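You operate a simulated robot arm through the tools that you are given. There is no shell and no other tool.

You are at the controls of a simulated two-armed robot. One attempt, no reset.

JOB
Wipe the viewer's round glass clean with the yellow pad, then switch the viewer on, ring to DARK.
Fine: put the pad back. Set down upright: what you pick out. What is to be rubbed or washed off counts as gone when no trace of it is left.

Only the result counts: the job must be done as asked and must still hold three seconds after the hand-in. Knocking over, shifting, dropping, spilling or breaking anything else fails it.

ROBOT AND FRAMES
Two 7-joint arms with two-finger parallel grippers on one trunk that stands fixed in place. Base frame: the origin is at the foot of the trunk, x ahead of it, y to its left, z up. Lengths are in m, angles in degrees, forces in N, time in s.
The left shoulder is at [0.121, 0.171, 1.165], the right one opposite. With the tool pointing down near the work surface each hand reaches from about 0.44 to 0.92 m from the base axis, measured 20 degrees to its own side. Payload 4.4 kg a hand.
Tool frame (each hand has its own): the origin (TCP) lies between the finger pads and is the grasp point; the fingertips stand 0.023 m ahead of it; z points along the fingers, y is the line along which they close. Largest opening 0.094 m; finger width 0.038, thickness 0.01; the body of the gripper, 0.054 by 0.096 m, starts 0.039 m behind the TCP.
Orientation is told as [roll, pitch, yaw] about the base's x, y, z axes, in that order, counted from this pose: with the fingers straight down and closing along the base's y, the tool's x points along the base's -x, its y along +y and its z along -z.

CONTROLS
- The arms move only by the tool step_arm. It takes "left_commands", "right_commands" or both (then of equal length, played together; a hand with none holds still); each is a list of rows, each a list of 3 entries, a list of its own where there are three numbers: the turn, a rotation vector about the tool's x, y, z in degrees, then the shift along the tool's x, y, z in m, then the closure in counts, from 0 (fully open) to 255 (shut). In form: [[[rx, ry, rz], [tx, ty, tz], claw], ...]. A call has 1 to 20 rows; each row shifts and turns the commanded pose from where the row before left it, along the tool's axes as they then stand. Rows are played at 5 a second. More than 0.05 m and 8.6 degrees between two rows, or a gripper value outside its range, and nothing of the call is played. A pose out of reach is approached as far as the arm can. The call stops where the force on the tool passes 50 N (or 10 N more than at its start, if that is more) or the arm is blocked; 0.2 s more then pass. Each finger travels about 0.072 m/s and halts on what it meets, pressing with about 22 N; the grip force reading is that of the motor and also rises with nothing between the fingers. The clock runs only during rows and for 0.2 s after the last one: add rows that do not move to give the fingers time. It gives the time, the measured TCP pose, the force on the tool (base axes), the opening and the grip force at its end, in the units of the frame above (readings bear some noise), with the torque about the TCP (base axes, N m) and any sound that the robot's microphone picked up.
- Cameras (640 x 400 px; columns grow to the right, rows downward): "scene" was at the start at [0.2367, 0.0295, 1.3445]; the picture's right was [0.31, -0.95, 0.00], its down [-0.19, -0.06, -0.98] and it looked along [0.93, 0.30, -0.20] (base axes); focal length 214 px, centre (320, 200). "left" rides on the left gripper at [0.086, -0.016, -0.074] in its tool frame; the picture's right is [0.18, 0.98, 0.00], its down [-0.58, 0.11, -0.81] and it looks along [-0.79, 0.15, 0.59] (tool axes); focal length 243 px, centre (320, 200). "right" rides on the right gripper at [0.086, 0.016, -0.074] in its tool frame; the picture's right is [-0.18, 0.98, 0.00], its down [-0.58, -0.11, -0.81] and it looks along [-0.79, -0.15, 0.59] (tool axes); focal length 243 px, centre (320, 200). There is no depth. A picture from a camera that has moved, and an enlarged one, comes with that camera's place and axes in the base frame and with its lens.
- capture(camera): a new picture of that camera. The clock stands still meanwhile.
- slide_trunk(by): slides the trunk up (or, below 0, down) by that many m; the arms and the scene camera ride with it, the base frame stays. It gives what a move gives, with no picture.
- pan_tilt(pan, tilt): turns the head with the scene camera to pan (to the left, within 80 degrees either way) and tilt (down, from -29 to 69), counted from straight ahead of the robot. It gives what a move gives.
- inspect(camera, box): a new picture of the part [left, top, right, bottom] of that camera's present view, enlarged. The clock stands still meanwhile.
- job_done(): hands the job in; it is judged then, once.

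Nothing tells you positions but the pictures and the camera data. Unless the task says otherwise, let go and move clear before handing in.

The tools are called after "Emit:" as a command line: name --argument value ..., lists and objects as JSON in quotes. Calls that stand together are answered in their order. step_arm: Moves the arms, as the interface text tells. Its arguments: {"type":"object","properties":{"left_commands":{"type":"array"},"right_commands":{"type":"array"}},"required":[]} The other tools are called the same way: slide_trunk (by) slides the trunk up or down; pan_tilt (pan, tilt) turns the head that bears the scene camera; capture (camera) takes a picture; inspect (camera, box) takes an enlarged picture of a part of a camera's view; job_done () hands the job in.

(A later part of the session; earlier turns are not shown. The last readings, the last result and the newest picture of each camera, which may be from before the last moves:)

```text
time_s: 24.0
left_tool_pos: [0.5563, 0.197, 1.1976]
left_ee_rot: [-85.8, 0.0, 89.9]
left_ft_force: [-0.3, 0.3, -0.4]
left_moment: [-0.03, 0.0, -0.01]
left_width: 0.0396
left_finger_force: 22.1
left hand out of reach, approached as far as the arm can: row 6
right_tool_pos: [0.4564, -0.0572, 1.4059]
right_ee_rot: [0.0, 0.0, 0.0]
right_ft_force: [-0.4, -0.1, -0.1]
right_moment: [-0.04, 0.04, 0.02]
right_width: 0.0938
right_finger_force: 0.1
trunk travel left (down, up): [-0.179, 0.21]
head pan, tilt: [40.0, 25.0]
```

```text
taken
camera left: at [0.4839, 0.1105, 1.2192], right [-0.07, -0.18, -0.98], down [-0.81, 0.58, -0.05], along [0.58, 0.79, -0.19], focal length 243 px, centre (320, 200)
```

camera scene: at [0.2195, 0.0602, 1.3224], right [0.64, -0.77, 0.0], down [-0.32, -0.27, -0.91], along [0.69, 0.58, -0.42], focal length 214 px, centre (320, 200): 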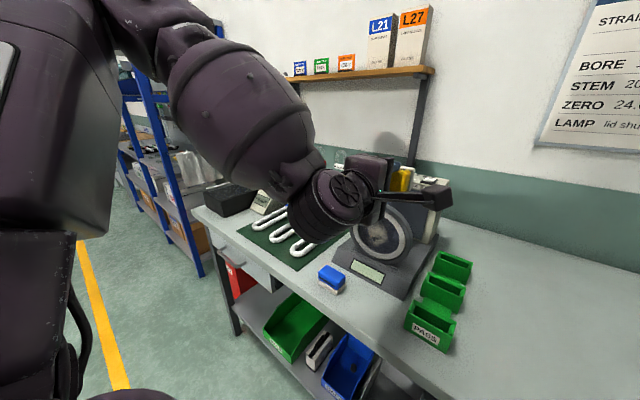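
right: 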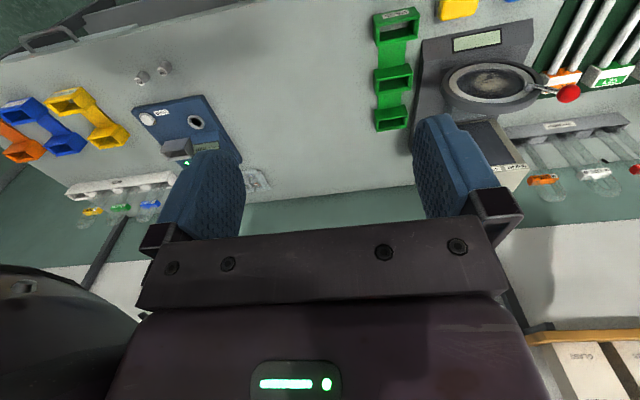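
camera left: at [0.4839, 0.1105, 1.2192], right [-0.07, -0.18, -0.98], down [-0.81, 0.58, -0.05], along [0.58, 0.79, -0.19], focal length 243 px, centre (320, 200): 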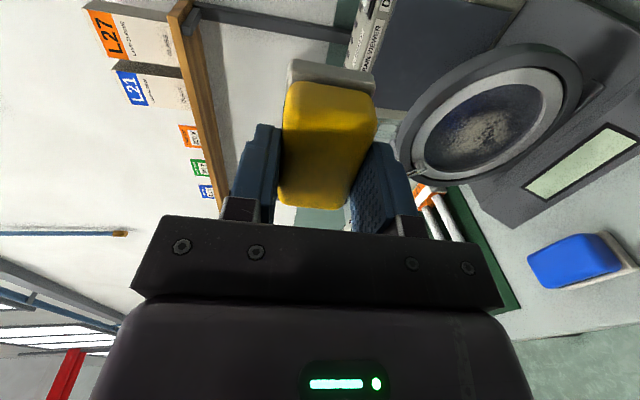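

Tipped to 86°, stopping only because the wrist was too near the shoulder. I'll move forward and left over the front of the viewer, staying above it, and finish the turn.

Emit:
step_arm --left_commands '[[[0, 0, 0], [-0.025, 0, 0.018], 255], [[0, 0, 0], [-0.025, 0, 0.018], 255], [[4.2, 0, 0], [0, 0, 0], 255], [[0, 0, 0], [0, 0, 0], 255]]'

Emit:
capture --camera "left"

Emit:
pan_tilt --pan 20 --tilt 25

Emit:
capture --camera "scene"

```text
time_s: 25.0
left_tool_pos: [0.555, 0.1972, 1.1992]
left_ee_rot: [-85.9, 0.0, 89.8]
left_ft_force: [-0.8, -0.4, -0.5]
left_moment: [0.01, 0.01, -0.02]
left_width: 0.0394
left_finger_force: 21.9
left hand out of reach, approached as far as the arm can: row 1, 2, 3
right_tool_pos: [0.4564, -0.0563, 1.407]
right_ee_rot: [-0.1, -0.1, 0.1]
right_ft_force: [-0.9, 0.5, -0.1]
right_moment: [-0.02, 0.0, -0.02]
right_width: 0.094
right_finger_force: 0.1
trunk travel left (down, up): [-0.179, 0.21]
head pan, tilt: [40.0, 25.0]
```

```text
taken
camera left: at [0.4833, 0.1104, 1.2198], right [-0.07, -0.18, -0.98], down [-0.81, 0.58, -0.05], along [0.58, 0.79, -0.19], focal length 243 px, centre (320, 200)
```

left: 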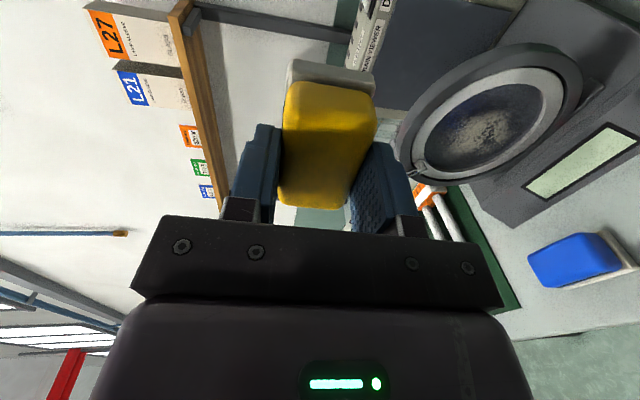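

```text
time_s: 25.9
left_tool_pos: [0.5553, 0.1984, 1.1972]
left_ee_rot: [-85.7, 0.1, 89.9]
left_ft_force: [0.5, 0.5, 0.1]
left_moment: [-0.02, 0.05, 0.0]
left_width: 0.0395
left_finger_force: 22.1
right_tool_pos: [0.4563, -0.0562, 1.4062]
right_ee_rot: [0.0, 0.0, 0.0]
right_ft_force: [1.0, -0.5, 0.3]
right_moment: [0.01, 0.01, -0.01]
right_width: 0.0938
right_finger_force: 0.0
trunk travel left (down, up): [-0.179, 0.21]
head pan, tilt: [20.0, 25.0]
```

```text
taken
camera scene: at [0.2346, 0.0325, 1.3227], right [0.34, -0.94, 0.0], down [-0.4, -0.14, -0.91], along [0.85, 0.31, -0.42], focal length 214 px, centre (320, 200)
```

scene: 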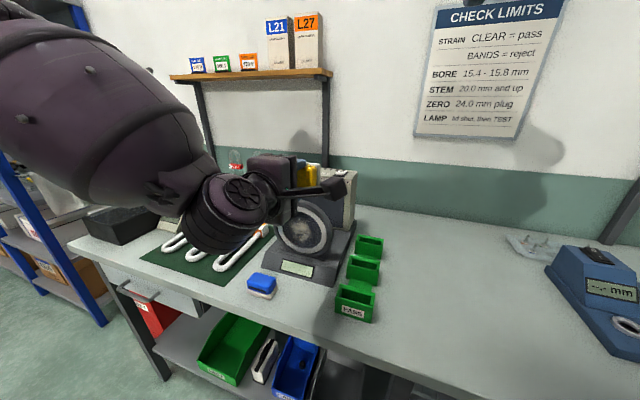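

The arm didn't budge in that direction, so some joint is at its limit here. I'll probe small moves one at a time (forward, then down) to see what is free.

Emit:
step_arm --left_commands '[[[0, 0, 0], [0, 0, 0.02], 255], [[0, 0, 0], [0, 0, 0], 255]]'

Emit:
step_arm --left_commands '[[[0, 0, 8], [0, 0, 0], 255], [[0, 0, 0], [0, 0, 0], 255]]'

```text
time_s: 26.4
left_tool_pos: [0.5741, 0.197, 1.1989]
left_ee_rot: [-85.6, 0.0, 90.2]
left_ft_force: [0.2, -0.3, -0.7]
left_moment: [0.0, 0.02, 0.05]
left_width: 0.0394
left_finger_force: 21.7
right_tool_pos: [0.4552, -0.0559, 1.4074]
right_ee_rot: [0.1, -0.2, 0.0]
right_ft_force: [0.3, 0.6, 0.5]
right_moment: [-0.03, -0.03, 0.01]
right_width: 0.0942
right_finger_force: 0.2
trunk travel left (down, up): [-0.179, 0.21]
head pan, tilt: [20.0, 25.0]
```

```text
time_s: 27.1
left_tool_pos: [0.5737, 0.2139, 1.2109]
left_ee_rot: [-85.1, -5.0, 89.4]
left_ft_force: [-0.5, -1.6, 0.1]
left_moment: [0.03, 0.01, 0.0]
left_width: 0.0393
left_finger_force: 22.5
left hand out of reach, approached as far as the arm can: row 1
right_tool_pos: [0.4553, -0.0589, 1.4064]
right_ee_rot: [0.2, 0.0, 0.0]
right_ft_force: [0.4, -0.6, -0.6]
right_moment: [0.05, 0.0, 0.0]
right_width: 0.0942
right_finger_force: 0.0
trunk travel left (down, up): [-0.179, 0.21]
head pan, tilt: [20.0, 25.0]
```

Emit:
step_arm --left_commands '[[[0, 0, -8], [0, 0, 0], 255], [[0, 0, -8], [0, 0, 0], 255], [[0, 0, 0], [0, 0, 0], 255]]'

Emit:
step_arm --left_commands '[[[0, 0, 0], [0, 0, 0.025], 255], [[0, 0, 0], [0, 0.02, 0], 255], [[0, 0, 0], [0, 0, 0], 255]]'

```text
time_s: 27.9
left_tool_pos: [0.5732, 0.2171, 1.2123]
left_ee_rot: [-85.0, 11.3, 90.8]
left_ft_force: [0.2, -0.6, -0.7]
left_moment: [-0.02, 0.02, -0.01]
left_width: 0.0398
left_finger_force: 22.4
right_tool_pos: [0.4552, -0.0573, 1.4066]
right_ee_rot: [0.1, 0.0, 0.0]
right_ft_force: [-0.3, -0.3, 0.0]
right_moment: [-0.01, 0.0, 0.03]
right_width: 0.0939
right_finger_force: 0.0
trunk travel left (down, up): [-0.179, 0.21]
head pan, tilt: [20.0, 25.0]
```

```text
time_s: 28.6
left_tool_pos: [0.5834, 0.2161, 1.2106]
left_ee_rot: [-84.9, 11.2, 91.0]
left_ft_force: [-0.5, -0.2, -0.7]
left_moment: [-0.02, 0.03, 0.03]
left_width: 0.0396
left_finger_force: 21.8
left hand out of reach, approached as far as the arm can: row 1, 2
right_tool_pos: [0.4561, -0.0558, 1.4064]
right_ee_rot: [0.0, -0.1, 0.0]
right_ft_force: [-0.3, -1.0, 0.0]
right_moment: [0.0, 0.0, 0.0]
right_width: 0.0941
right_finger_force: 0.0
trunk travel left (down, up): [-0.179, 0.21]
head pan, tilt: [20.0, 25.0]
```

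Rolling the hand in the negative direction is free. I'll keep rolling so the camera comes toward the top and then test travel again.

Emit:
step_arm --left_commands '[[[0, 0, -8.2], [0, 0, 0], 255], [[0, 0, -8.2], [0, 0, 0], 255], [[0, 0, -8.2], [0, 0, 0], 255], [[0, 0, -8.2], [0, 0, 0], 255], [[0, 0, -8.2], [0, 0, 0], 255], [[0, 0, -8.2], [0, 0, 0], 255], [[0, 0, -8.2], [0, 0, 0], 255], [[0, 0, -8.2], [0, 0, 0], 255], [[0, 0, -8.2], [0, 0, 0], 255], [[0, 0, 0], [0, 0, 0], 255]]'

Emit:
capture --camera "scene"

```text
time_s: 30.9
left_tool_pos: [0.5816, 0.2173, 1.211]
left_ee_rot: [-44.1, 83.1, 135.7]
left_ft_force: [0.7, 0.2, -1.3]
left_moment: [-0.04, 0.05, 0.01]
left_width: 0.0393
left_finger_force: 22.2
right_tool_pos: [0.4559, -0.056, 1.4058]
right_ee_rot: [0.0, 0.0, -0.1]
right_ft_force: [-0.7, -0.2, 0.4]
right_moment: [0.01, -0.01, 0.02]
right_width: 0.0941
right_finger_force: 0.1
trunk travel left (down, up): [-0.179, 0.21]
head pan, tilt: [20.0, 25.0]
```

```text
taken
camera scene: at [0.2346, 0.0324, 1.3227], right [0.34, -0.94, 0.0], down [-0.4, -0.14, -0.91], along [0.85, 0.31, -0.42], focal length 214 px, centre (320, 200)
```

scene: 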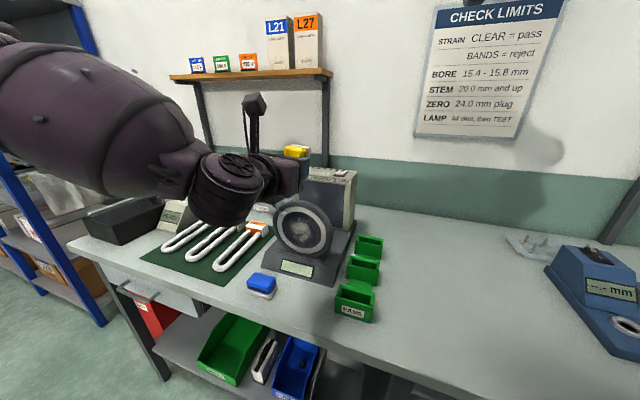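

The camera is on top now and the pad faces forward. I'll true up the orientation and test moving down.

Emit:
step_arm --left_commands '[[[0, 0, -4.8], [0, 0, 0], 255], [[0, 4.9, 0], [0, 0, 0], 255], [[0, 0, 0], [-0.02, 0, 0], 255], [[0, 0, 0], [-0.02, 0, 0], 255], [[0, 0, 0], [0, 0, 0], 255]]'

```text
time_s: 32.0
left_tool_pos: [0.5825, 0.217, 1.211]
left_ee_rot: [-1.5, 85.1, 178.5]
left_ft_force: [0.2, 0.4, -0.7]
left_moment: [-0.02, 0.05, 0.01]
left_width: 0.0396
left_finger_force: 21.9
left hand out of reach, approached as far as the arm can: row 2, 3, 4
right_tool_pos: [0.4562, -0.0553, 1.4065]
right_ee_rot: [0.0, 0.0, 0.1]
right_ft_force: [-0.1, 0.4, 0.0]
right_moment: [0.0, -0.03, -0.03]
right_width: 0.0939
right_finger_force: 0.1
trunk travel left (down, up): [-0.179, 0.21]
head pan, tilt: [20.0, 25.0]
```

Roll is fine, but pitching up and moving down are still blocked. I'll test forward and left travel separately from here.

Emit:
step_arm --left_commands '[[[0, 0, 0], [0, 0, 0.03], 255], [[0, 0, 0], [0, 0, 0], 255]]'

Emit:
step_arm --left_commands '[[[0, 0, 0], [0, -0.03, 0], 255], [[0, 0, 0], [0, 0, 0], 255]]'

Emit:
step_arm --left_commands '[[[0, 0, 0], [0.03, 0, 0], 255], [[0, 0, 0], [0, 0, 0], 255]]'

```text
time_s: 32.6
left_tool_pos: [0.5918, 0.2178, 1.2112]
left_ee_rot: [-1.5, 84.9, 178.5]
left_ft_force: [0.3, -0.4, -0.5]
left_moment: [0.02, 0.04, 0.01]
left_width: 0.0396
left_finger_force: 21.8
left hand out of reach, approached as far as the arm can: row 1
right_tool_pos: [0.4553, -0.056, 1.4071]
right_ee_rot: [0.1, 0.0, 0.0]
right_ft_force: [0.0, 0.4, 0.2]
right_moment: [0.0, 0.01, -0.03]
right_width: 0.0941
right_finger_force: 0.1
trunk travel left (down, up): [-0.179, 0.21]
head pan, tilt: [20.0, 25.0]
```

```text
time_s: 33.2
left_tool_pos: [0.5925, 0.2158, 1.2111]
left_ee_rot: [-1.5, 84.8, 178.5]
left_ft_force: [0.2, 0.4, -0.9]
left_moment: [-0.02, 0.04, 0.02]
left_width: 0.0395
left_finger_force: 22.1
left hand out of reach, approached as far as the arm can: row 1
right_tool_pos: [0.4552, -0.0572, 1.407]
right_ee_rot: [0.0, 0.0, 0.0]
right_ft_force: [0.4, -0.1, 0.3]
right_moment: [0.0, 0.0, 0.04]
right_width: 0.094
right_finger_force: 0.0
trunk travel left (down, up): [-0.179, 0.21]
head pan, tilt: [20.0, 25.0]
```

```text
time_s: 33.9
left_tool_pos: [0.5947, 0.2157, 1.2392]
left_ee_rot: [-1.2, 84.9, 178.7]
left_ft_force: [0.0, 0.3, 0.1]
left_moment: [0.01, 0.03, -0.01]
left_width: 0.0396
left_finger_force: 22.1
right_tool_pos: [0.4568, -0.057, 1.4047]
right_ee_rot: [0.0, 0.0, -0.1]
right_ft_force: [0.1, 0.5, 1.0]
right_moment: [-0.02, -0.01, 0.03]
right_width: 0.0938
right_finger_force: 0.0
trunk travel left (down, up): [-0.179, 0.21]
head pan, tilt: [20.0, 25.0]
```

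Up is free while left and down are blocked. I'll look at the arm itself to understand its posture.

Emit:
pan_tilt --pan 60 --tilt 0

Emit:
capture --camera "scene"

Emit:
capture --camera "right"

```text
time_s: 34.9
left_tool_pos: [0.5939, 0.217, 1.241]
left_ee_rot: [-1.4, 85.1, 178.4]
left_ft_force: [0.7, -0.1, -1.2]
left_moment: [0.02, -0.02, -0.02]
left_width: 0.0395
left_finger_force: 22.1
right_tool_pos: [0.4557, -0.0562, 1.4075]
right_ee_rot: [0.0, -0.1, 0.0]
right_ft_force: [0.4, 0.3, -0.2]
right_moment: [-0.02, 0.0, -0.01]
right_width: 0.0939
right_finger_force: 0.0
trunk travel left (down, up): [-0.179, 0.21]
head pan, tilt: [60.0, 0.0]
```

```text
taken
camera scene: at [0.1931, 0.0788, 1.363], right [0.87, -0.5, 0.0], down [0.0, 0.0, -1.0], along [0.5, 0.87, 0.0], focal length 214 px, centre (320, 200)
```

scene: 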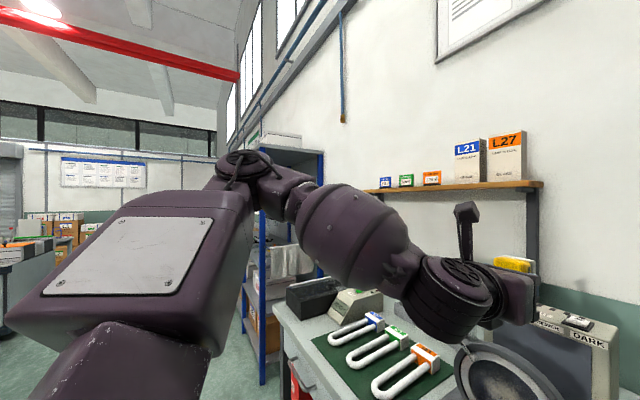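

```text
taken
camera right: at [0.3688, -0.0411, 1.481], right [0.18, 0.98, 0.0], down [0.58, -0.11, 0.81], along [0.79, -0.15, -0.59], focal length 243 px, centre (320, 200)
```

right: 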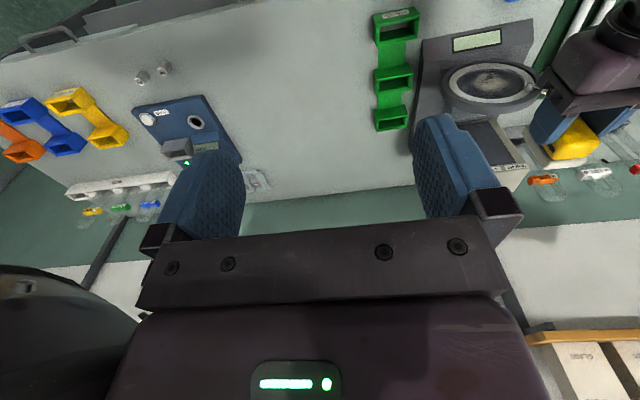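

The elbow is up and to the left and strongly bent, so the hand may simply be too near the shoulder. I'll go forward in small steps at this height, well above the viewer.

Emit:
step_arm --left_commands '[[[0, 0, 0], [0.01, 0, 0.01], 255], [[0, 0, 0], [0.01, 0, 0.01], 255], [[0, 0, 0], [0, 0, 0.015], 255], [[0, 0, 0], [0, 0, 0.015], 255], [[0, 0, 0], [0, 0, 0.015], 255], [[0, 0, 0], [0, 0, 0.015], 255], [[0, 0, 0], [0, 0, 0], 255]]'

```text
time_s: 36.5
left_tool_pos: [0.6741, 0.2164, 1.2549]
left_ee_rot: [-1.5, 85.1, 178.4]
left_ft_force: [-0.5, -0.2, -0.8]
left_moment: [-0.01, 0.0, -0.01]
left_width: 0.0393
left_finger_force: 21.6
right_tool_pos: [0.4549, -0.0556, 1.4073]
right_ee_rot: [0.0, -0.2, 0.0]
right_ft_force: [0.2, 0.2, 0.8]
right_moment: [-0.03, 0.0, -0.02]
right_width: 0.0938
right_finger_force: 0.1
trunk travel left (down, up): [-0.179, 0.21]
head pan, tilt: [60.0, 0.0]
```

Forward is free now. I'll level the tool and shift left to the ring's centre line.

Emit:
step_arm --left_commands '[[[0, 4.9, 0], [0, 0, 0], 255], [[0, 0, 0], [0, -0.015, 0], 255], [[0, 0, 0], [0, -0.015, 0], 255], [[0, 0, 0], [0, 0, 0], 255]]'

```text
time_s: 37.5
left_tool_pos: [0.6747, 0.2485, 1.2596]
left_ee_rot: [18.8, 87.0, -162.9]
left_ft_force: [-0.2, 0.8, 0.1]
left_moment: [0.01, 0.03, 0.0]
left_width: 0.0395
left_finger_force: 21.7
left hand out of reach, approached as far as the arm can: row 2
right_tool_pos: [0.456, -0.056, 1.4071]
right_ee_rot: [-0.1, -0.1, -0.1]
right_ft_force: [-0.7, 0.2, 0.2]
right_moment: [0.01, -0.01, 0.0]
right_width: 0.0942
right_finger_force: 0.1
trunk travel left (down, up): [-0.179, 0.21]
head pan, tilt: [60.0, 0.0]
```

Emit:
step_arm --left_commands '[[[1.7, 0, 0], [0, 0, 0], 255], [[0, 2.8, 0], [0, 0, 0], 255], [[0, 0, 0], [0, 0, 0], 255]]'

Emit:
step_arm --left_commands '[[[0, 0, 0], [0, 0, 0], 255]]'

Emit:
capture --camera "scene"

Emit:
capture --camera "left"

```text
time_s: 38.3
left_tool_pos: [0.6745, 0.2466, 1.2586]
left_ee_rot: [16.9, 86.9, -163.1]
left_ft_force: [0.3, 0.1, -1.3]
left_moment: [-0.01, 0.02, 0.01]
left_width: 0.0393
left_finger_force: 21.7
right_tool_pos: [0.4563, -0.057, 1.4065]
right_ee_rot: [-0.1, 0.0, 0.0]
right_ft_force: [-0.2, -0.3, -0.6]
right_moment: [-0.03, 0.01, 0.0]
right_width: 0.0939
right_finger_force: 0.1
trunk travel left (down, up): [-0.179, 0.21]
head pan, tilt: [60.0, 0.0]
```

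```text
time_s: 38.7
left_tool_pos: [0.6747, 0.2465, 1.258]
left_ee_rot: [16.9, 87.0, -163.0]
left_ft_force: [0.4, -0.6, -0.8]
left_moment: [0.02, 0.0, -0.02]
left_width: 0.0394
left_finger_force: 22.1
right_tool_pos: [0.4551, -0.0565, 1.4071]
right_ee_rot: [0.0, -0.1, 0.1]
right_ft_force: [-0.6, 0.4, 0.8]
right_moment: [0.0, -0.03, 0.05]
right_width: 0.094
right_finger_force: 0.0
trunk travel left (down, up): [-0.179, 0.21]
head pan, tilt: [60.0, 0.0]
```

```text
taken
camera scene: at [0.193, 0.0788, 1.3631], right [0.87, -0.5, 0.0], down [0.0, 0.0, -1.0], along [0.5, 0.87, 0.0], focal length 214 px, centre (320, 200)
```

scene: 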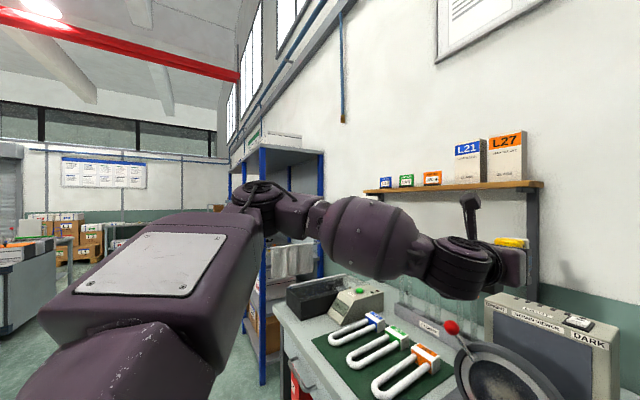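

```text
taken
camera left: at [0.6063, 0.2632, 1.3489], right [0.01, -0.98, 0.2], down [-0.83, -0.12, -0.54], along [0.55, -0.16, -0.82], focal length 243 px, centre (320, 200)
```

left: 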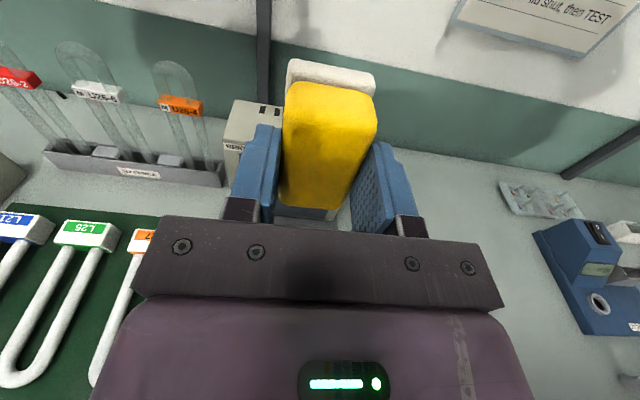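

Emit:
step_arm --left_commands '[[[0, 2.9, 0], [0, 0, 0], 255], [[0, 0, 0], [0, 0, 0], 255], [[0, 0, 0], [0, 0, 0], 255]]'

```text
time_s: 39.5
left_tool_pos: [0.6706, 0.2455, 1.285]
left_ee_rot: [119.5, 89.3, -60.0]
left_ft_force: [0.4, -1.2, -1.2]
left_moment: [-0.01, 0.04, -0.01]
left_width: 0.0395
left_finger_force: 22.4
left hand out of reach, approached as far as the arm can: row 1
right_tool_pos: [0.4553, -0.0567, 1.4064]
right_ee_rot: [0.2, 0.0, 0.0]
right_ft_force: [-0.3, -0.1, 0.6]
right_moment: [0.04, -0.01, -0.02]
right_width: 0.094
right_finger_force: 0.1
trunk travel left (down, up): [-0.179, 0.21]
head pan, tilt: [60.0, 0.0]
```

The wrist seems wound the wrong way around the forearm axis. I'll look closely at the forearm and wrist disc to see how to unwind it.

Emit:
capture --camera "scene"

Emit:
inspect --camera "scene" --box '[200, 130, 560, 330]'

```text
taken
camera scene: at [0.1926, 0.0782, 1.3632], right [0.87, -0.5, 0.0], down [0.0, 0.0, -1.0], along [0.5, 0.87, 0.0], focal length 214 px, centre (320, 200)
```

scene: 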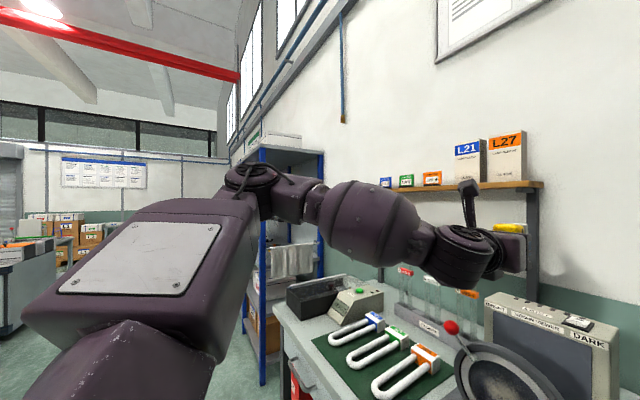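

```text
1.78 times, centred on (380, 230) of scene
camera zoom: at [0.1926, 0.0782, 1.3632], right [0.87, -0.5, 0.0], down [0.0, 0.0, -1.0], along [0.5, 0.87, 0.0], focal length 381 px, centre (213, 147)
```

zoom: 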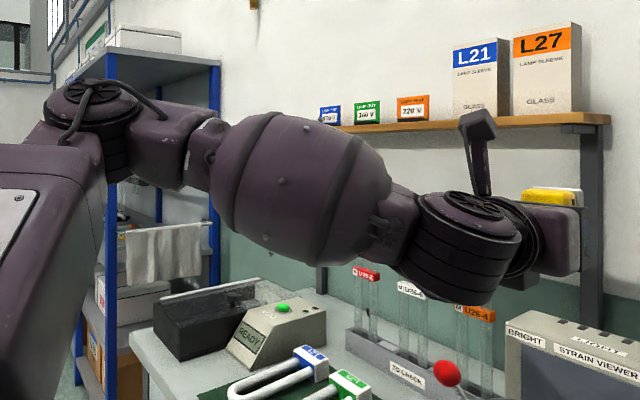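

The wrist drum axis shows the tool passed the forearm line on the wrong side, winding the forearm roll to its stop. I'll unwind: raise a little, tip the tool down again pivoting about the wrist, and later cross the forearm line properly.

Emit:
step_arm --left_commands '[[[0, 0, 0], [0.025, 0, 0], 255], [[0, 0, 0], [0.025, 0, 0], 255], [[0, -8, 0], [-0.0237, 0, 0], 255], [[0, -8, 0], [-0.0237, 0, 0], 255], [[0, -8, 0], [-0.0237, 0, 0], 255], [[0, -8, 0], [-0.0237, 0, 0], 255], [[0, -8, 0], [-0.0237, 0, 0], 255], [[0, -8, 0], [-0.0237, 0, 0], 255], [[0, -8, 0], [-0.0237, 0, 0], 255], [[0, 0, 0], [0, 0, 0], 255]]'

Emit:
capture --camera "scene"

```text
time_s: 41.7
left_tool_pos: [0.6108, 0.2444, 1.1865]
left_ee_rot: [1.1, 36.8, -179.4]
left_ft_force: [0.5, 0.2, -1.1]
left_moment: [-0.01, -0.01, -0.01]
left_width: 0.0397
left_finger_force: 21.7
right_tool_pos: [0.4558, -0.056, 1.4072]
right_ee_rot: [-0.1, 0.0, 0.0]
right_ft_force: [-0.1, -0.1, -0.8]
right_moment: [0.02, 0.01, -0.02]
right_width: 0.0942
right_finger_force: 0.0
trunk travel left (down, up): [-0.179, 0.21]
head pan, tilt: [60.0, 0.0]
```

```text
taken
camera scene: at [0.193, 0.0788, 1.3631], right [0.87, -0.5, 0.0], down [0.0, 0.0, -1.0], along [0.5, 0.87, 0.0], focal length 214 px, centre (320, 200)
```

scene: 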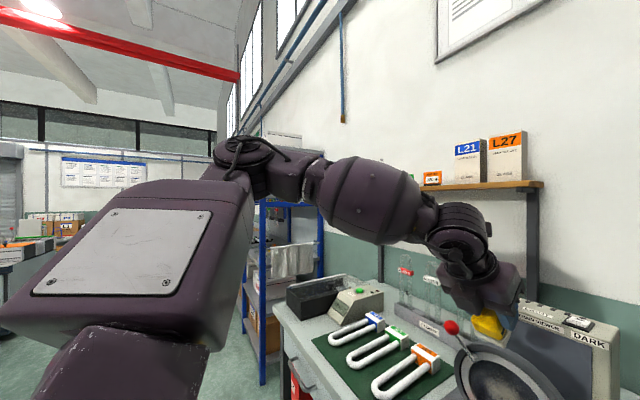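

Now I'll roll the hand back so the camera sits on the right side (yaw about 90).

Emit:
step_arm --left_commands '[[[0, 0, 8.2], [0, 0, 0], 255], [[0, 0, 8.2], [0, 0, 0], 255], [[0, 0, 8.2], [0, 0, 0], 255], [[0, 0, 8.2], [0, 0, 0], 255], [[0, 0, 8.2], [0, 0, 0], 255], [[0, 0, 8.2], [0, 0, 0], 255], [[0, 0, 8.2], [0, 0, 0], 255], [[0, 0, 8.2], [0, 0, 0], 255], [[0, 0, 8.2], [0, 0, 0], 255], [[0, 0, 8.2], [0, 0, 0], 255], [[0, 0, 8.0], [0, 0, 0], 255], [[0, 0, 0], [0, 0, 0], 255]]'

Emit:
capture --camera "scene"

```text
time_s: 44.3
left_tool_pos: [0.6113, 0.2443, 1.1866]
left_ee_rot: [-36.9, 0.8, 90.1]
left_ft_force: [-0.8, 0.1, -0.4]
left_moment: [0.0, -0.01, 0.03]
left_width: 0.0395
left_finger_force: 22.3
right_tool_pos: [0.4546, -0.0568, 1.4066]
right_ee_rot: [-0.1, 0.0, 0.0]
right_ft_force: [0.1, 0.1, 0.1]
right_moment: [-0.02, -0.01, 0.03]
right_width: 0.0941
right_finger_force: 0.0
trunk travel left (down, up): [-0.179, 0.21]
head pan, tilt: [60.0, 0.0]
```

```text
taken
camera scene: at [0.193, 0.0789, 1.3631], right [0.87, -0.5, 0.0], down [0.0, 0.0, -1.0], along [0.5, 0.87, 0.0], focal length 214 px, centre (320, 200)
```

scene: 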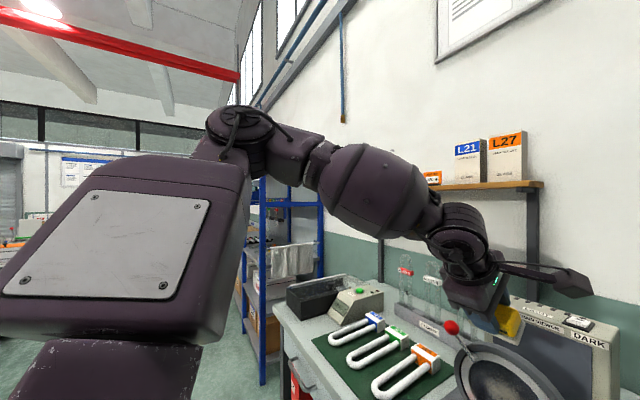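

The elbow responds to the roll. Now I'll swing the tool into the forearm's vertical plane and pitch up until it is nearly in line with the forearm, then check.

Emit:
step_arm --left_commands '[[[0, 6.8, 0], [0.0202, 0, 0], 255], [[0, 6.8, 0], [0.0202, 0, 0], 255], [[0, 6.8, 0], [0.0202, 0, 0], 255], [[7.2, 3.49, 0], [0.0103, -0.0214, 0], 255], [[7.2, 3.49, 0], [0.0103, -0.0214, 0], 255], [[0, 0, 0], [0, 0, 0], 255]]'

Emit:
capture --camera "scene"

Emit:
capture --camera "right"

```text
time_s: 45.7
left_tool_pos: [0.6351, 0.1654, 1.226]
left_ee_rot: [-55.1, 21.8, 72.0]
left_ft_force: [-0.2, -1.0, -0.6]
left_moment: [-0.02, 0.01, -0.01]
left_width: 0.0394
left_finger_force: 22.2
right_tool_pos: [0.4571, -0.0578, 1.4061]
right_ee_rot: [0.1, 0.0, 0.1]
right_ft_force: [-0.2, 0.2, 0.1]
right_moment: [0.01, 0.0, 0.0]
right_width: 0.0942
right_finger_force: 0.0
trunk travel left (down, up): [-0.179, 0.21]
head pan, tilt: [60.0, 0.0]
```

```text
taken
camera scene: at [0.1929, 0.078, 1.3632], right [0.87, -0.5, 0.0], down [0.0, 0.0, -1.0], along [0.5, 0.87, 0.0], focal length 214 px, centre (320, 200)
```

scene: 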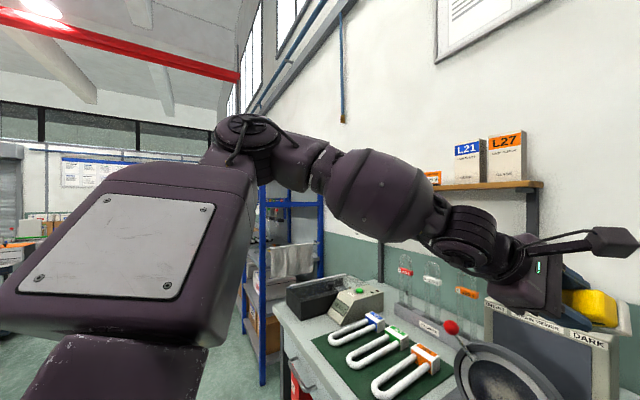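

```text
taken
camera right: at [0.3687, -0.0421, 1.481], right [0.18, 0.98, 0.0], down [0.58, -0.11, 0.81], along [0.79, -0.15, -0.59], focal length 243 px, centre (320, 200)
```

right: 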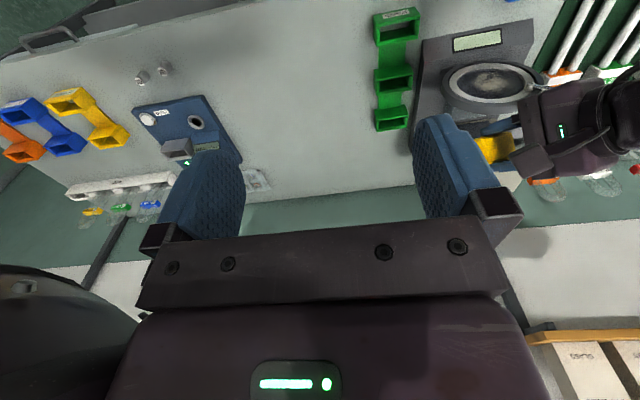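

Forearm and tool are nearly in line now. I'll continue pitching up through the forearm line.

Emit:
step_arm --left_commands '[[[7.2, 3.49, 0], [0.0103, -0.0214, 0], 255], [[7.2, 3.49, 0], [0.0103, -0.0214, 0], 255], [[7.2, 3.49, 0], [0.0103, -0.0214, 0], 255], [[7.2, 3.49, 0], [0.0103, -0.0214, 0], 255], [[7.2, 3.49, 0], [0.0103, -0.0214, 0], 255], [[0, 0, 0], [0, 0, 0], 255]]'

Emit:
capture --camera "scene"

```text
time_s: 47.1
left_tool_pos: [0.6603, 0.1465, 1.365]
left_ee_rot: [-97.7, 25.9, 54.3]
left_ft_force: [-0.8, 0.6, -1.4]
left_moment: [0.01, 0.02, -0.03]
left_width: 0.0394
left_finger_force: 22.2
left hand out of reach, approached as far as the arm can: row 5
right_tool_pos: [0.4557, -0.0566, 1.4077]
right_ee_rot: [0.0, -0.2, -0.1]
right_ft_force: [-0.5, -0.6, 0.2]
right_moment: [-0.01, -0.03, -0.02]
right_width: 0.0943
right_finger_force: 0.0
trunk travel left (down, up): [-0.179, 0.21]
head pan, tilt: [60.0, 0.0]
```

```text
taken
camera scene: at [0.1928, 0.0787, 1.3632], right [0.87, -0.5, 0.0], down [0.0, 0.0, -1.0], along [0.5, 0.87, 0.0], focal length 214 px, centre (320, 200)
```

scene: 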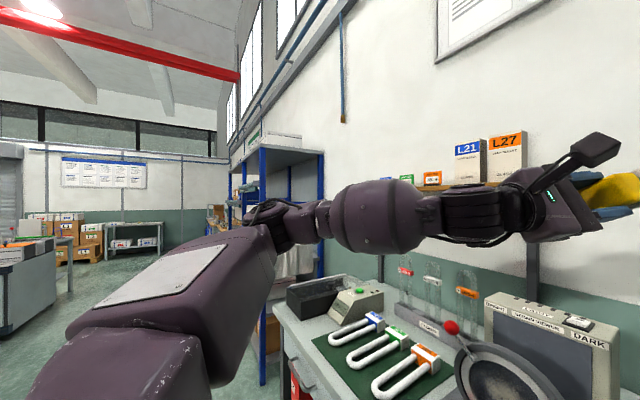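

The elbow dropped while the tool came up, which helps. I'll now swing the tool left to point straight ahead, pivoting about the wrist.

Emit:
step_arm --left_commands '[[[3.5, -7.1, 0.96], [-0.0212, -0.0104, 0], 255], [[3.5, -7.1, 0.96], [-0.0212, -0.0104, 0], 255], [[3.5, -7.1, 0.96], [-0.0212, -0.0104, 0], 255], [[3.5, -7.1, 0.96], [-0.0212, -0.0104, 0], 255], [[0, 0, 0], [0, 0, 0], 255]]'

Emit:
capture --camera "scene"

```text
time_s: 48.3
left_tool_pos: [0.6929, 0.2357, 1.3655]
left_ee_rot: [-98.7, 26.4, 85.9]
left_ft_force: [0.0, 0.8, -0.8]
left_moment: [0.02, -0.04, -0.03]
left_width: 0.0392
left_finger_force: 21.7
left hand out of reach, approached as far as the arm can: row 1
right_tool_pos: [0.4566, -0.0564, 1.4054]
right_ee_rot: [0.0, 0.0, 0.0]
right_ft_force: [-0.2, 0.5, -0.1]
right_moment: [-0.02, 0.02, 0.0]
right_width: 0.0942
right_finger_force: 0.0
trunk travel left (down, up): [-0.179, 0.21]
head pan, tilt: [60.0, 0.0]
```

```text
taken
camera scene: at [0.1937, 0.0793, 1.3629], right [0.87, -0.5, 0.0], down [0.0, 0.0, -1.0], along [0.5, 0.87, 0.0], focal length 214 px, centre (320, 200)
```

scene: 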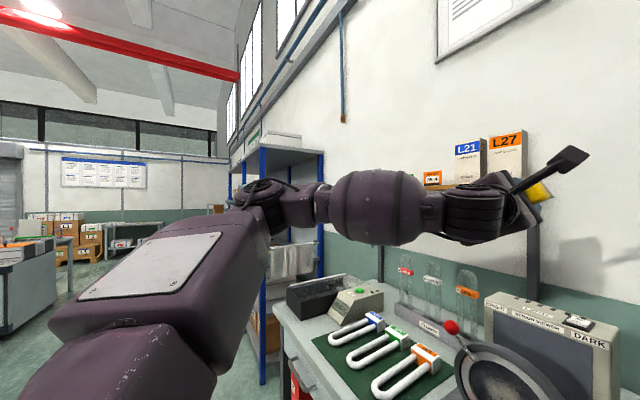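

The tool now points ahead with a slight upward tilt. I'll level it while moving down, and watch for the limit.

Emit:
step_arm --left_commands '[[[-1.74, -0.875, 0], [-0.0111, 0.0221, -0.0034], 255], [[-1.74, -0.875, 0], [-0.0111, 0.0221, -0.0034], 255], [[-1.74, -0.875, 0], [-0.0111, 0.0221, -0.0034], 255], [[-1.74, -0.875, 0], [-0.0111, 0.0221, -0.0034], 255], [[0, 0, 0], [0, 0, 0], 255]]'

Emit:
capture --camera "scene"

```text
time_s: 49.5
left_tool_pos: [0.6834, 0.265, 1.2865]
left_ee_rot: [-89.6, 26.6, 89.8]
left_ft_force: [0.4, 0.3, -0.3]
left_moment: [-0.03, 0.01, 0.04]
left_width: 0.0394
left_finger_force: 21.9
left hand out of reach, approached as far as the arm can: row 2, 3, 4
right_tool_pos: [0.4558, -0.0581, 1.4068]
right_ee_rot: [0.0, -0.1, 0.0]
right_ft_force: [-0.6, -0.5, -0.4]
right_moment: [0.02, -0.01, 0.01]
right_width: 0.0938
right_finger_force: 0.0
trunk travel left (down, up): [-0.179, 0.21]
head pan, tilt: [60.0, 0.0]
```

```text
taken
camera scene: at [0.1928, 0.0777, 1.3632], right [0.87, -0.5, 0.0], down [0.0, 0.0, -1.0], along [0.5, 0.87, 0.0], focal length 214 px, centre (320, 200)
```

scene: 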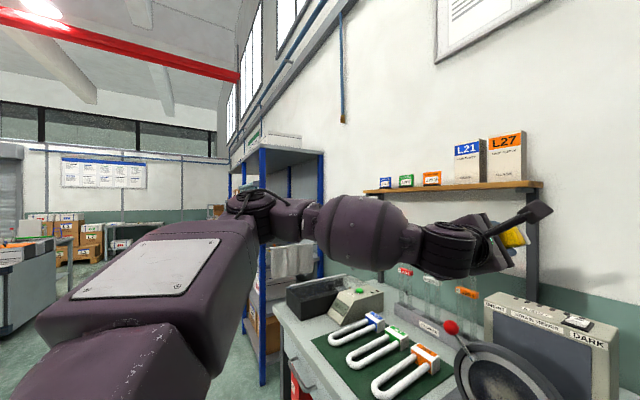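

The same limit appears, so a fully horizontal tool isn't reachable as low as the glass. New idea: regrasp with the tool slanted 45° forward-down; a half roll about the tool axis then turns the felt toward the glass while the tool stays slanted. First I'll test that this slant is reachable near the glass height, pitching down here.

Emit:
step_arm --left_commands '[[[-7.15, -3.58, 0], [0, 0, 0], 255], [[-7.15, -3.58, 0], [0, 0, 0], 255], [[-7.15, -3.58, 0], [0, 0, 0], 255], [[-7.15, -3.58, 0], [0, 0, 0], 255], [[-7.15, -3.58, 0], [0, 0, 0], 255], [[-4.47, -2.24, 0], [0, 0, 0], 255], [[0, 0, 0], [0, 0, 0], 255]]'

```text
time_s: 51.1
left_tool_pos: [0.6851, 0.2671, 1.2859]
left_ee_rot: [-41.8, 18.5, 109.1]
left_ft_force: [0.8, 0.2, -0.3]
left_moment: [-0.03, 0.02, 0.0]
left_width: 0.0391
left_finger_force: 22.2
right_tool_pos: [0.4569, -0.0567, 1.4055]
right_ee_rot: [0.0, -0.1, 0.0]
right_ft_force: [-0.9, -0.1, 0.6]
right_moment: [0.01, 0.04, -0.02]
right_width: 0.094
right_finger_force: 0.0
trunk travel left (down, up): [-0.179, 0.21]
head pan, tilt: [60.0, 0.0]
```

Slant is exactly 45°. Now back off and go down in front of the glass to test reach.

Emit:
step_arm --left_commands '[[[0, 0, 0], [-0.0049, 0.0251, -0.0247], 255], [[0, 0, 0], [-0.0049, 0.0251, -0.0247], 255], [[0, 0, 0], [-0.0049, 0.0251, -0.0247], 255], [[0, 0, 0], [-0.0125, 0.0249, 0.0278], 255], [[0, 0, 0], [-0.0125, 0.0249, 0.0278], 255], [[0, 0, 0], [-0.0125, 0.0249, 0.0278], 255], [[0, 0, 0], [-0.0125, 0.0249, 0.0278], 255], [[0, 0, 0], [-0.0125, 0.0249, 0.0278], 255], [[0, 0, 0], [-0.0125, 0.0249, 0.0278], 255], [[0, 0, 0], [0, 0, 0], 255]]'

Emit:
capture --camera "scene"

```text
time_s: 53.3
left_tool_pos: [0.5774, 0.2459, 1.0497]
left_ee_rot: [-42.0, 18.5, 109.0]
left_ft_force: [0.3, -0.1, -0.7]
left_moment: [0.01, 0.0, -0.01]
left_width: 0.0394
left_finger_force: 22.6
right_tool_pos: [0.455, -0.0559, 1.4081]
right_ee_rot: [0.1, -0.2, 0.0]
right_ft_force: [0.0, 0.2, 0.7]
right_moment: [0.01, -0.03, 0.03]
right_width: 0.0937
right_finger_force: 0.0
trunk travel left (down, up): [-0.179, 0.21]
head pan, tilt: [60.0, 0.0]
```

```text
taken
camera scene: at [0.192, 0.0786, 1.3635], right [0.87, -0.5, 0.0], down [0.0, 0.0, -1.0], along [0.5, 0.87, 0.0], focal length 214 px, centre (320, 200)
```

scene: 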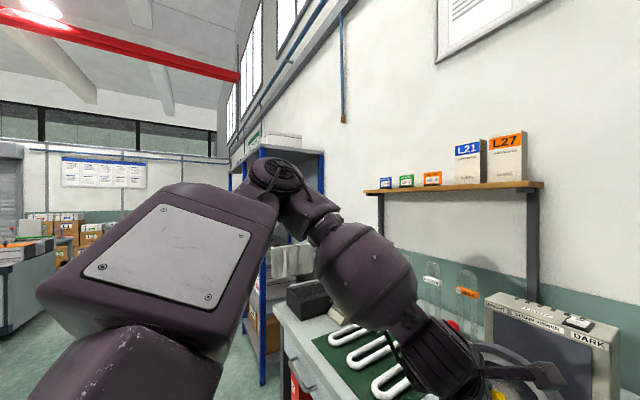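

The 45° slant reaches here with the trunk at its first height. Now I'll test the roll range: first toward the camera-below side.

Emit:
step_arm --left_commands '[[[0, 0, 8.3], [0, 0, 0], 255], [[0, 0, 8.3], [0, 0, 0], 255], [[0, 0, 8.3], [0, 0, 0], 255], [[0, 0, 8.3], [0, 0, 0], 255], [[0, 0, 8.3], [0, 0, 0], 255], [[0, 0, 8.3], [0, 0, 0], 255], [[0, 0, 8.3], [0, 0, 0], 255], [[0, 0, 8.3], [0, 0, 0], 255], [[0, 0, 8.3], [0, 0, 0], 255], [[0, 0, 8.3], [0, 0, 0], 255], [[0, 0, 8.3], [0, 0, 0], 255], [[0, 0, 8.3], [0, 0, 0], 255], [[0, 0, 8.3], [0, 0, 0], 255], [[0, 0, 8.3], [0, 0, 0], 255], [[0, 0, 0], [0, 0, 0], 255]]'

Emit:
capture --camera "scene"

```text
time_s: 56.5
left_tool_pos: [0.58, 0.2466, 1.0511]
left_ee_rot: [-0.1, -45.0, 0.0]
left_ft_force: [0.9, 0.7, -0.3]
left_moment: [0.0, -0.02, -0.01]
left_width: 0.0392
left_finger_force: 21.8
right_tool_pos: [0.4558, -0.0559, 1.4057]
right_ee_rot: [0.0, 0.0, 0.1]
right_ft_force: [0.2, 0.0, 0.1]
right_moment: [-0.04, 0.0, -0.02]
right_width: 0.0941
right_finger_force: 0.0
trunk travel left (down, up): [-0.179, 0.21]
head pan, tilt: [60.0, 0.0]
```

```text
taken
camera scene: at [0.193, 0.0788, 1.3631], right [0.87, -0.5, 0.0], down [0.0, 0.0, -1.0], along [0.5, 0.87, 0.0], focal length 214 px, centre (320, 200)
```

scene: 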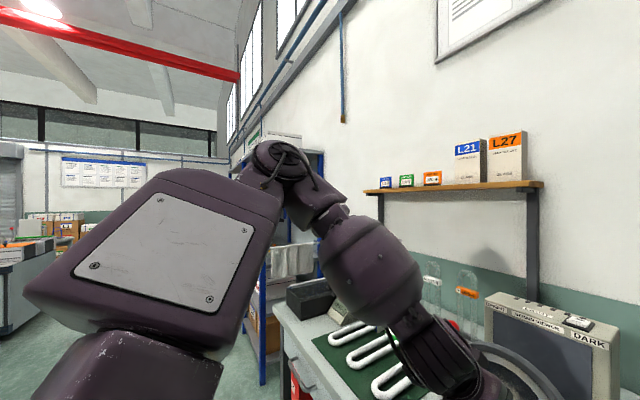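

Both rolls work at this slant and height. So now I'll put the pad back on its spot to regrasp it: raise, point the tool down, roll to yaw 90.

Emit:
step_arm --left_commands '[[[0, 0, 0], [-0.0212, 0, -0.0212], 255], [[0, 0, 0], [-0.0212, 0, -0.0212], 255], [[0, 0, 0], [-0.0212, 0, -0.0212], 255], [[0, 0, 0], [-0.0212, 0, -0.0212], 255], [[0, 8.2, 0], [0, 0, 0], 255], [[0, 8.2, 0], [0, 0, 0], 255], [[0, 8.2, 0], [0, 0, 0], 255], [[0, 8.2, 0], [0, 0, 0], 255], [[0, 8.2, 0], [0, 0, 0], 255], [[0, 4.0, 0], [0, 0, 0], 255], [[0, 0, 0], [0, 0, 0], 255]]'

Emit:
step_arm --left_commands '[[[0, 0, -8.2], [0, 0, 0], 255], [[0, 0, -8.2], [0, 0, 0], 255], [[0, 0, -8.2], [0, 0, 0], 255], [[0, 0, -8.2], [0, 0, 0], 255], [[0, 0, -8.2], [0, 0, 0], 255], [[0, 0, -8.2], [0, 0, 0], 255], [[0, 0, -8.2], [0, 0, 0], 255], [[0, 0, -8.2], [0, 0, 0], 255], [[0, 0, -8.2], [0, 0, 0], 255], [[0, 0, -8.2], [0, 0, 0], 255], [[0, 0, -7.9], [0, 0, 0], 255], [[0, 0, 0], [0.0278, 0.005, 0], 255], [[0, 0, 0], [0.0278, 0.005, 0], 255], [[0, 0, 0], [0, 0, 0], 255]]'

```text
time_s: 58.9
left_tool_pos: [0.5782, 0.2471, 1.1704]
left_ee_rot: [-0.2, 0.0, -0.2]
left_ft_force: [-0.1, -0.2, -0.6]
left_moment: [-0.01, -0.03, -0.01]
left_width: 0.0394
left_finger_force: 22.0
right_tool_pos: [0.4558, -0.0553, 1.4075]
right_ee_rot: [0.0, -0.2, 0.1]
right_ft_force: [-0.7, 0.1, -1.0]
right_moment: [0.01, 0.03, 0.0]
right_width: 0.094
right_finger_force: 0.1
trunk travel left (down, up): [-0.179, 0.21]
head pan, tilt: [60.0, 0.0]
```

```text
time_s: 61.9
left_tool_pos: [0.5697, 0.1921, 1.1711]
left_ee_rot: [-0.1, 0.3, 89.8]
left_ft_force: [-0.2, -1.5, 0.7]
left_moment: [-0.01, -0.01, 0.04]
left_width: 0.0391
left_finger_force: 22.2
right_tool_pos: [0.4538, -0.0553, 1.4065]
right_ee_rot: [0.0, -0.1, 0.0]
right_ft_force: [-0.1, -0.9, 0.2]
right_moment: [-0.02, 0.04, -0.02]
right_width: 0.0942
right_finger_force: 0.1
trunk travel left (down, up): [-0.179, 0.21]
head pan, tilt: [60.0, 0.0]
```

Over the pad's spot again. Lower the trunk, check from the head camera, then set the pad down.

Emit:
slide_trunk --by -0.15

Emit:
pan_tilt --pan 25 --tilt 40

Emit:
capture --camera "scene"

Emit:
capture --camera "left"

```text
time_s: 63.7
left_tool_pos: [0.5678, 0.1903, 1.0234]
left_ee_rot: [-0.2, 0.3, 89.9]
left_ft_force: [0.2, 0.1, -0.9]
left_moment: [0.0, 0.0, 0.04]
left_width: 0.0391
left_finger_force: 22.2
right_tool_pos: [0.4547, -0.0563, 1.2581]
right_ee_rot: [0.2, -0.2, -0.1]
right_ft_force: [-0.9, -0.2, -0.7]
right_moment: [-0.02, 0.0, -0.03]
right_width: 0.094
right_finger_force: 0.1
trunk travel left (down, up): [-0.029, 0.36]
head pan, tilt: [60.0, 0.0]
```

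```text
time_s: 64.7
left_tool_pos: [0.569, 0.1907, 1.0199]
left_ee_rot: [0.0, 0.2, 89.8]
left_ft_force: [-0.2, -0.4, -0.7]
left_moment: [-0.02, -0.01, 0.02]
left_width: 0.0393
left_finger_force: 22.0
right_tool_pos: [0.4572, -0.0564, 1.2573]
right_ee_rot: [0.0, 0.0, 0.1]
right_ft_force: [0.0, 0.0, 0.4]
right_moment: [0.0, -0.03, -0.02]
right_width: 0.0944
right_finger_force: 0.1
trunk travel left (down, up): [-0.029, 0.36]
head pan, tilt: [25.0, 40.0]
```

```text
taken
camera scene: at [0.366, 0.037, 1.1157], right [0.42, -0.91, 0.0], down [-0.58, -0.27, -0.77], along [0.69, 0.32, -0.64], focal length 214 px, centre (320, 200)
```

scene: 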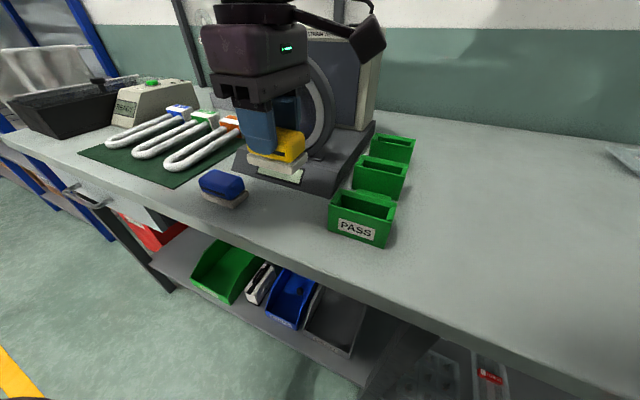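

```text
taken
camera left: at [0.5865, 0.1043, 1.0952], right [-0.98, -0.18, 0.0], down [-0.11, 0.59, 0.8], along [-0.15, 0.79, -0.59], focal length 243 px, centre (320, 200)
```

left: 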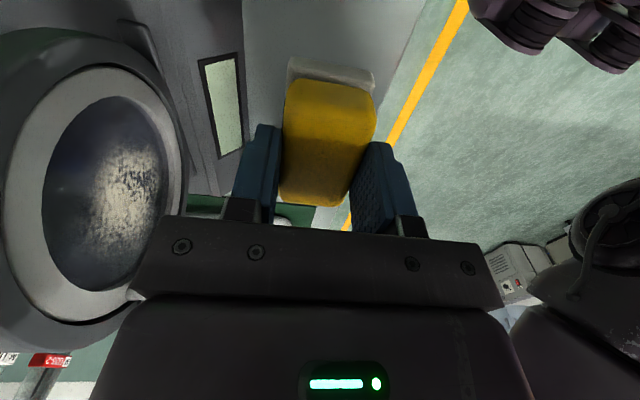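

Emit:
step_arm --left_commands '[[[0, 0, 0], [0, 0, 0.03], 255], [[0, 0, 0], [0, 0, 0.03], 255], [[0, 0, 0], [0, 0, 0.02], 255], [[0, 0, 0], [0, 0, 0.01], 255], [[0, 0, 0], [0, 0, 0.003], 255], [[0, 0, 0], [0, 0, 0], 255]]'

Emit:
inspect --camera "scene" --box '[180, 120, 340, 260]'

```text
time_s: 66.1
left_tool_pos: [0.5672, 0.1921, 0.9279]
left_ee_rot: [-0.2, 0.3, 89.8]
left_ft_force: [1.7, 2.8, 16.3]
left_moment: [-0.45, 0.04, 0.06]
left_width: 0.039
left_finger_force: 21.5
right_tool_pos: [0.4545, -0.0556, 1.2578]
right_ee_rot: [0.0, -0.1, 0.0]
right_ft_force: [-0.3, 0.5, 0.4]
right_moment: [0.0, 0.01, 0.02]
right_width: 0.0939
right_finger_force: 0.1
trunk travel left (down, up): [-0.029, 0.36]
head pan, tilt: [25.0, 40.0]
```

```text
2.86 times, centred on (260, 190) of scene
camera zoom: at [0.3649, 0.0369, 1.1164], right [0.42, -0.91, 0.0], down [-0.58, -0.27, -0.77], along [0.69, 0.32, -0.64], focal length 613 px, centre (491, 229)
```

zoom: 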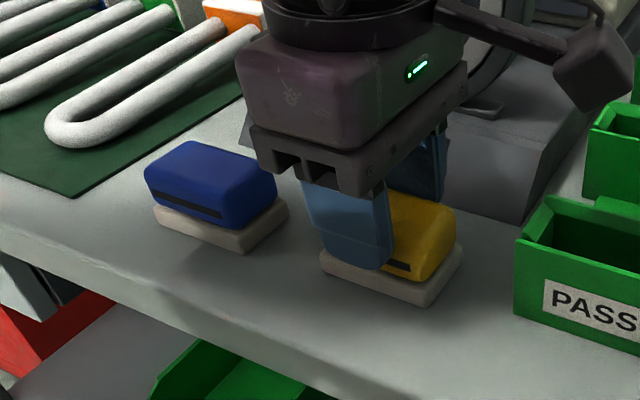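

The pad touches the bench. I'll ease off and open the fingers.

Emit:
step_arm --left_commands '[[[0, 0, 0], [0, 0, -0.001], 255], [[0, 0, 0], [0, 0, 0], 140], [[0, 0, 0], [0, 0, 0], 90], [[0, 0, 0], [0, 0, 0], 70], [[0, 0, 0], [0, 0, 0], 70], [[0, 0, 0], [0, 0, -0.02], 70], [[0, 0, 0], [0, 0, -0.03], 70], [[0, 0, 0], [0, 0, -0.04], 70], [[0, 0, 0], [0, 0, -0.04], 70], [[0, 0, 0], [0, 0, 0], 70]]'

Emit:
inspect --camera "scene" --box '[180, 120, 340, 260]'

Emit:
capture --camera "left"

```text
time_s: 68.3
left_tool_pos: [0.5694, 0.1926, 1.0604]
left_ee_rot: [0.0, 0.4, 89.7]
left_ft_force: [0.2, 0.4, -0.7]
left_moment: [-0.02, 0.01, -0.01]
left_width: 0.0684
left_finger_force: 0.1
right_tool_pos: [0.4565, -0.0559, 1.2557]
right_ee_rot: [0.0, 0.1, 0.0]
right_ft_force: [0.2, 0.2, 1.0]
right_moment: [0.03, -0.02, -0.01]
right_width: 0.0943
right_finger_force: 0.1
trunk travel left (down, up): [-0.029, 0.36]
head pan, tilt: [25.0, 40.0]
```

```text
2.86 times, centred on (260, 190) of scene
camera zoom: at [0.3663, 0.0369, 1.1154], right [0.42, -0.91, 0.0], down [-0.58, -0.27, -0.77], along [0.69, 0.32, -0.64], focal length 613 px, centre (491, 229)
```

zoom: 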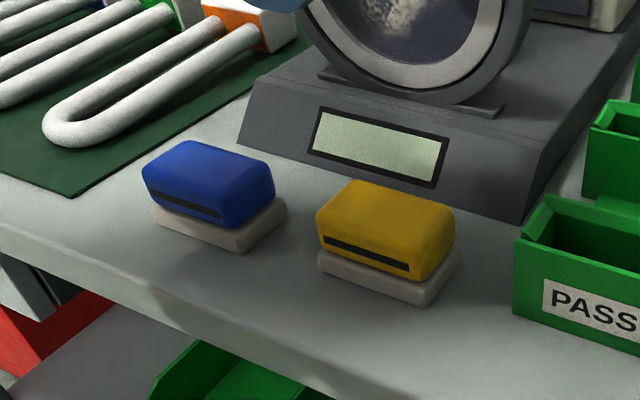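

```text
taken
camera left: at [0.5848, 0.1045, 1.1351], right [-0.98, -0.18, 0.0], down [-0.11, 0.59, 0.8], along [-0.15, 0.79, -0.6], focal length 243 px, centre (320, 200)
```

left: 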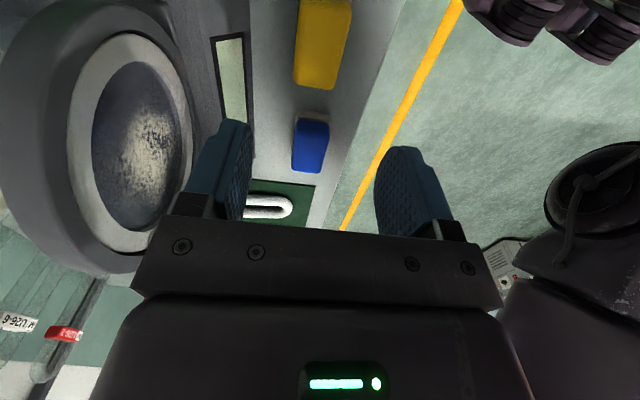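

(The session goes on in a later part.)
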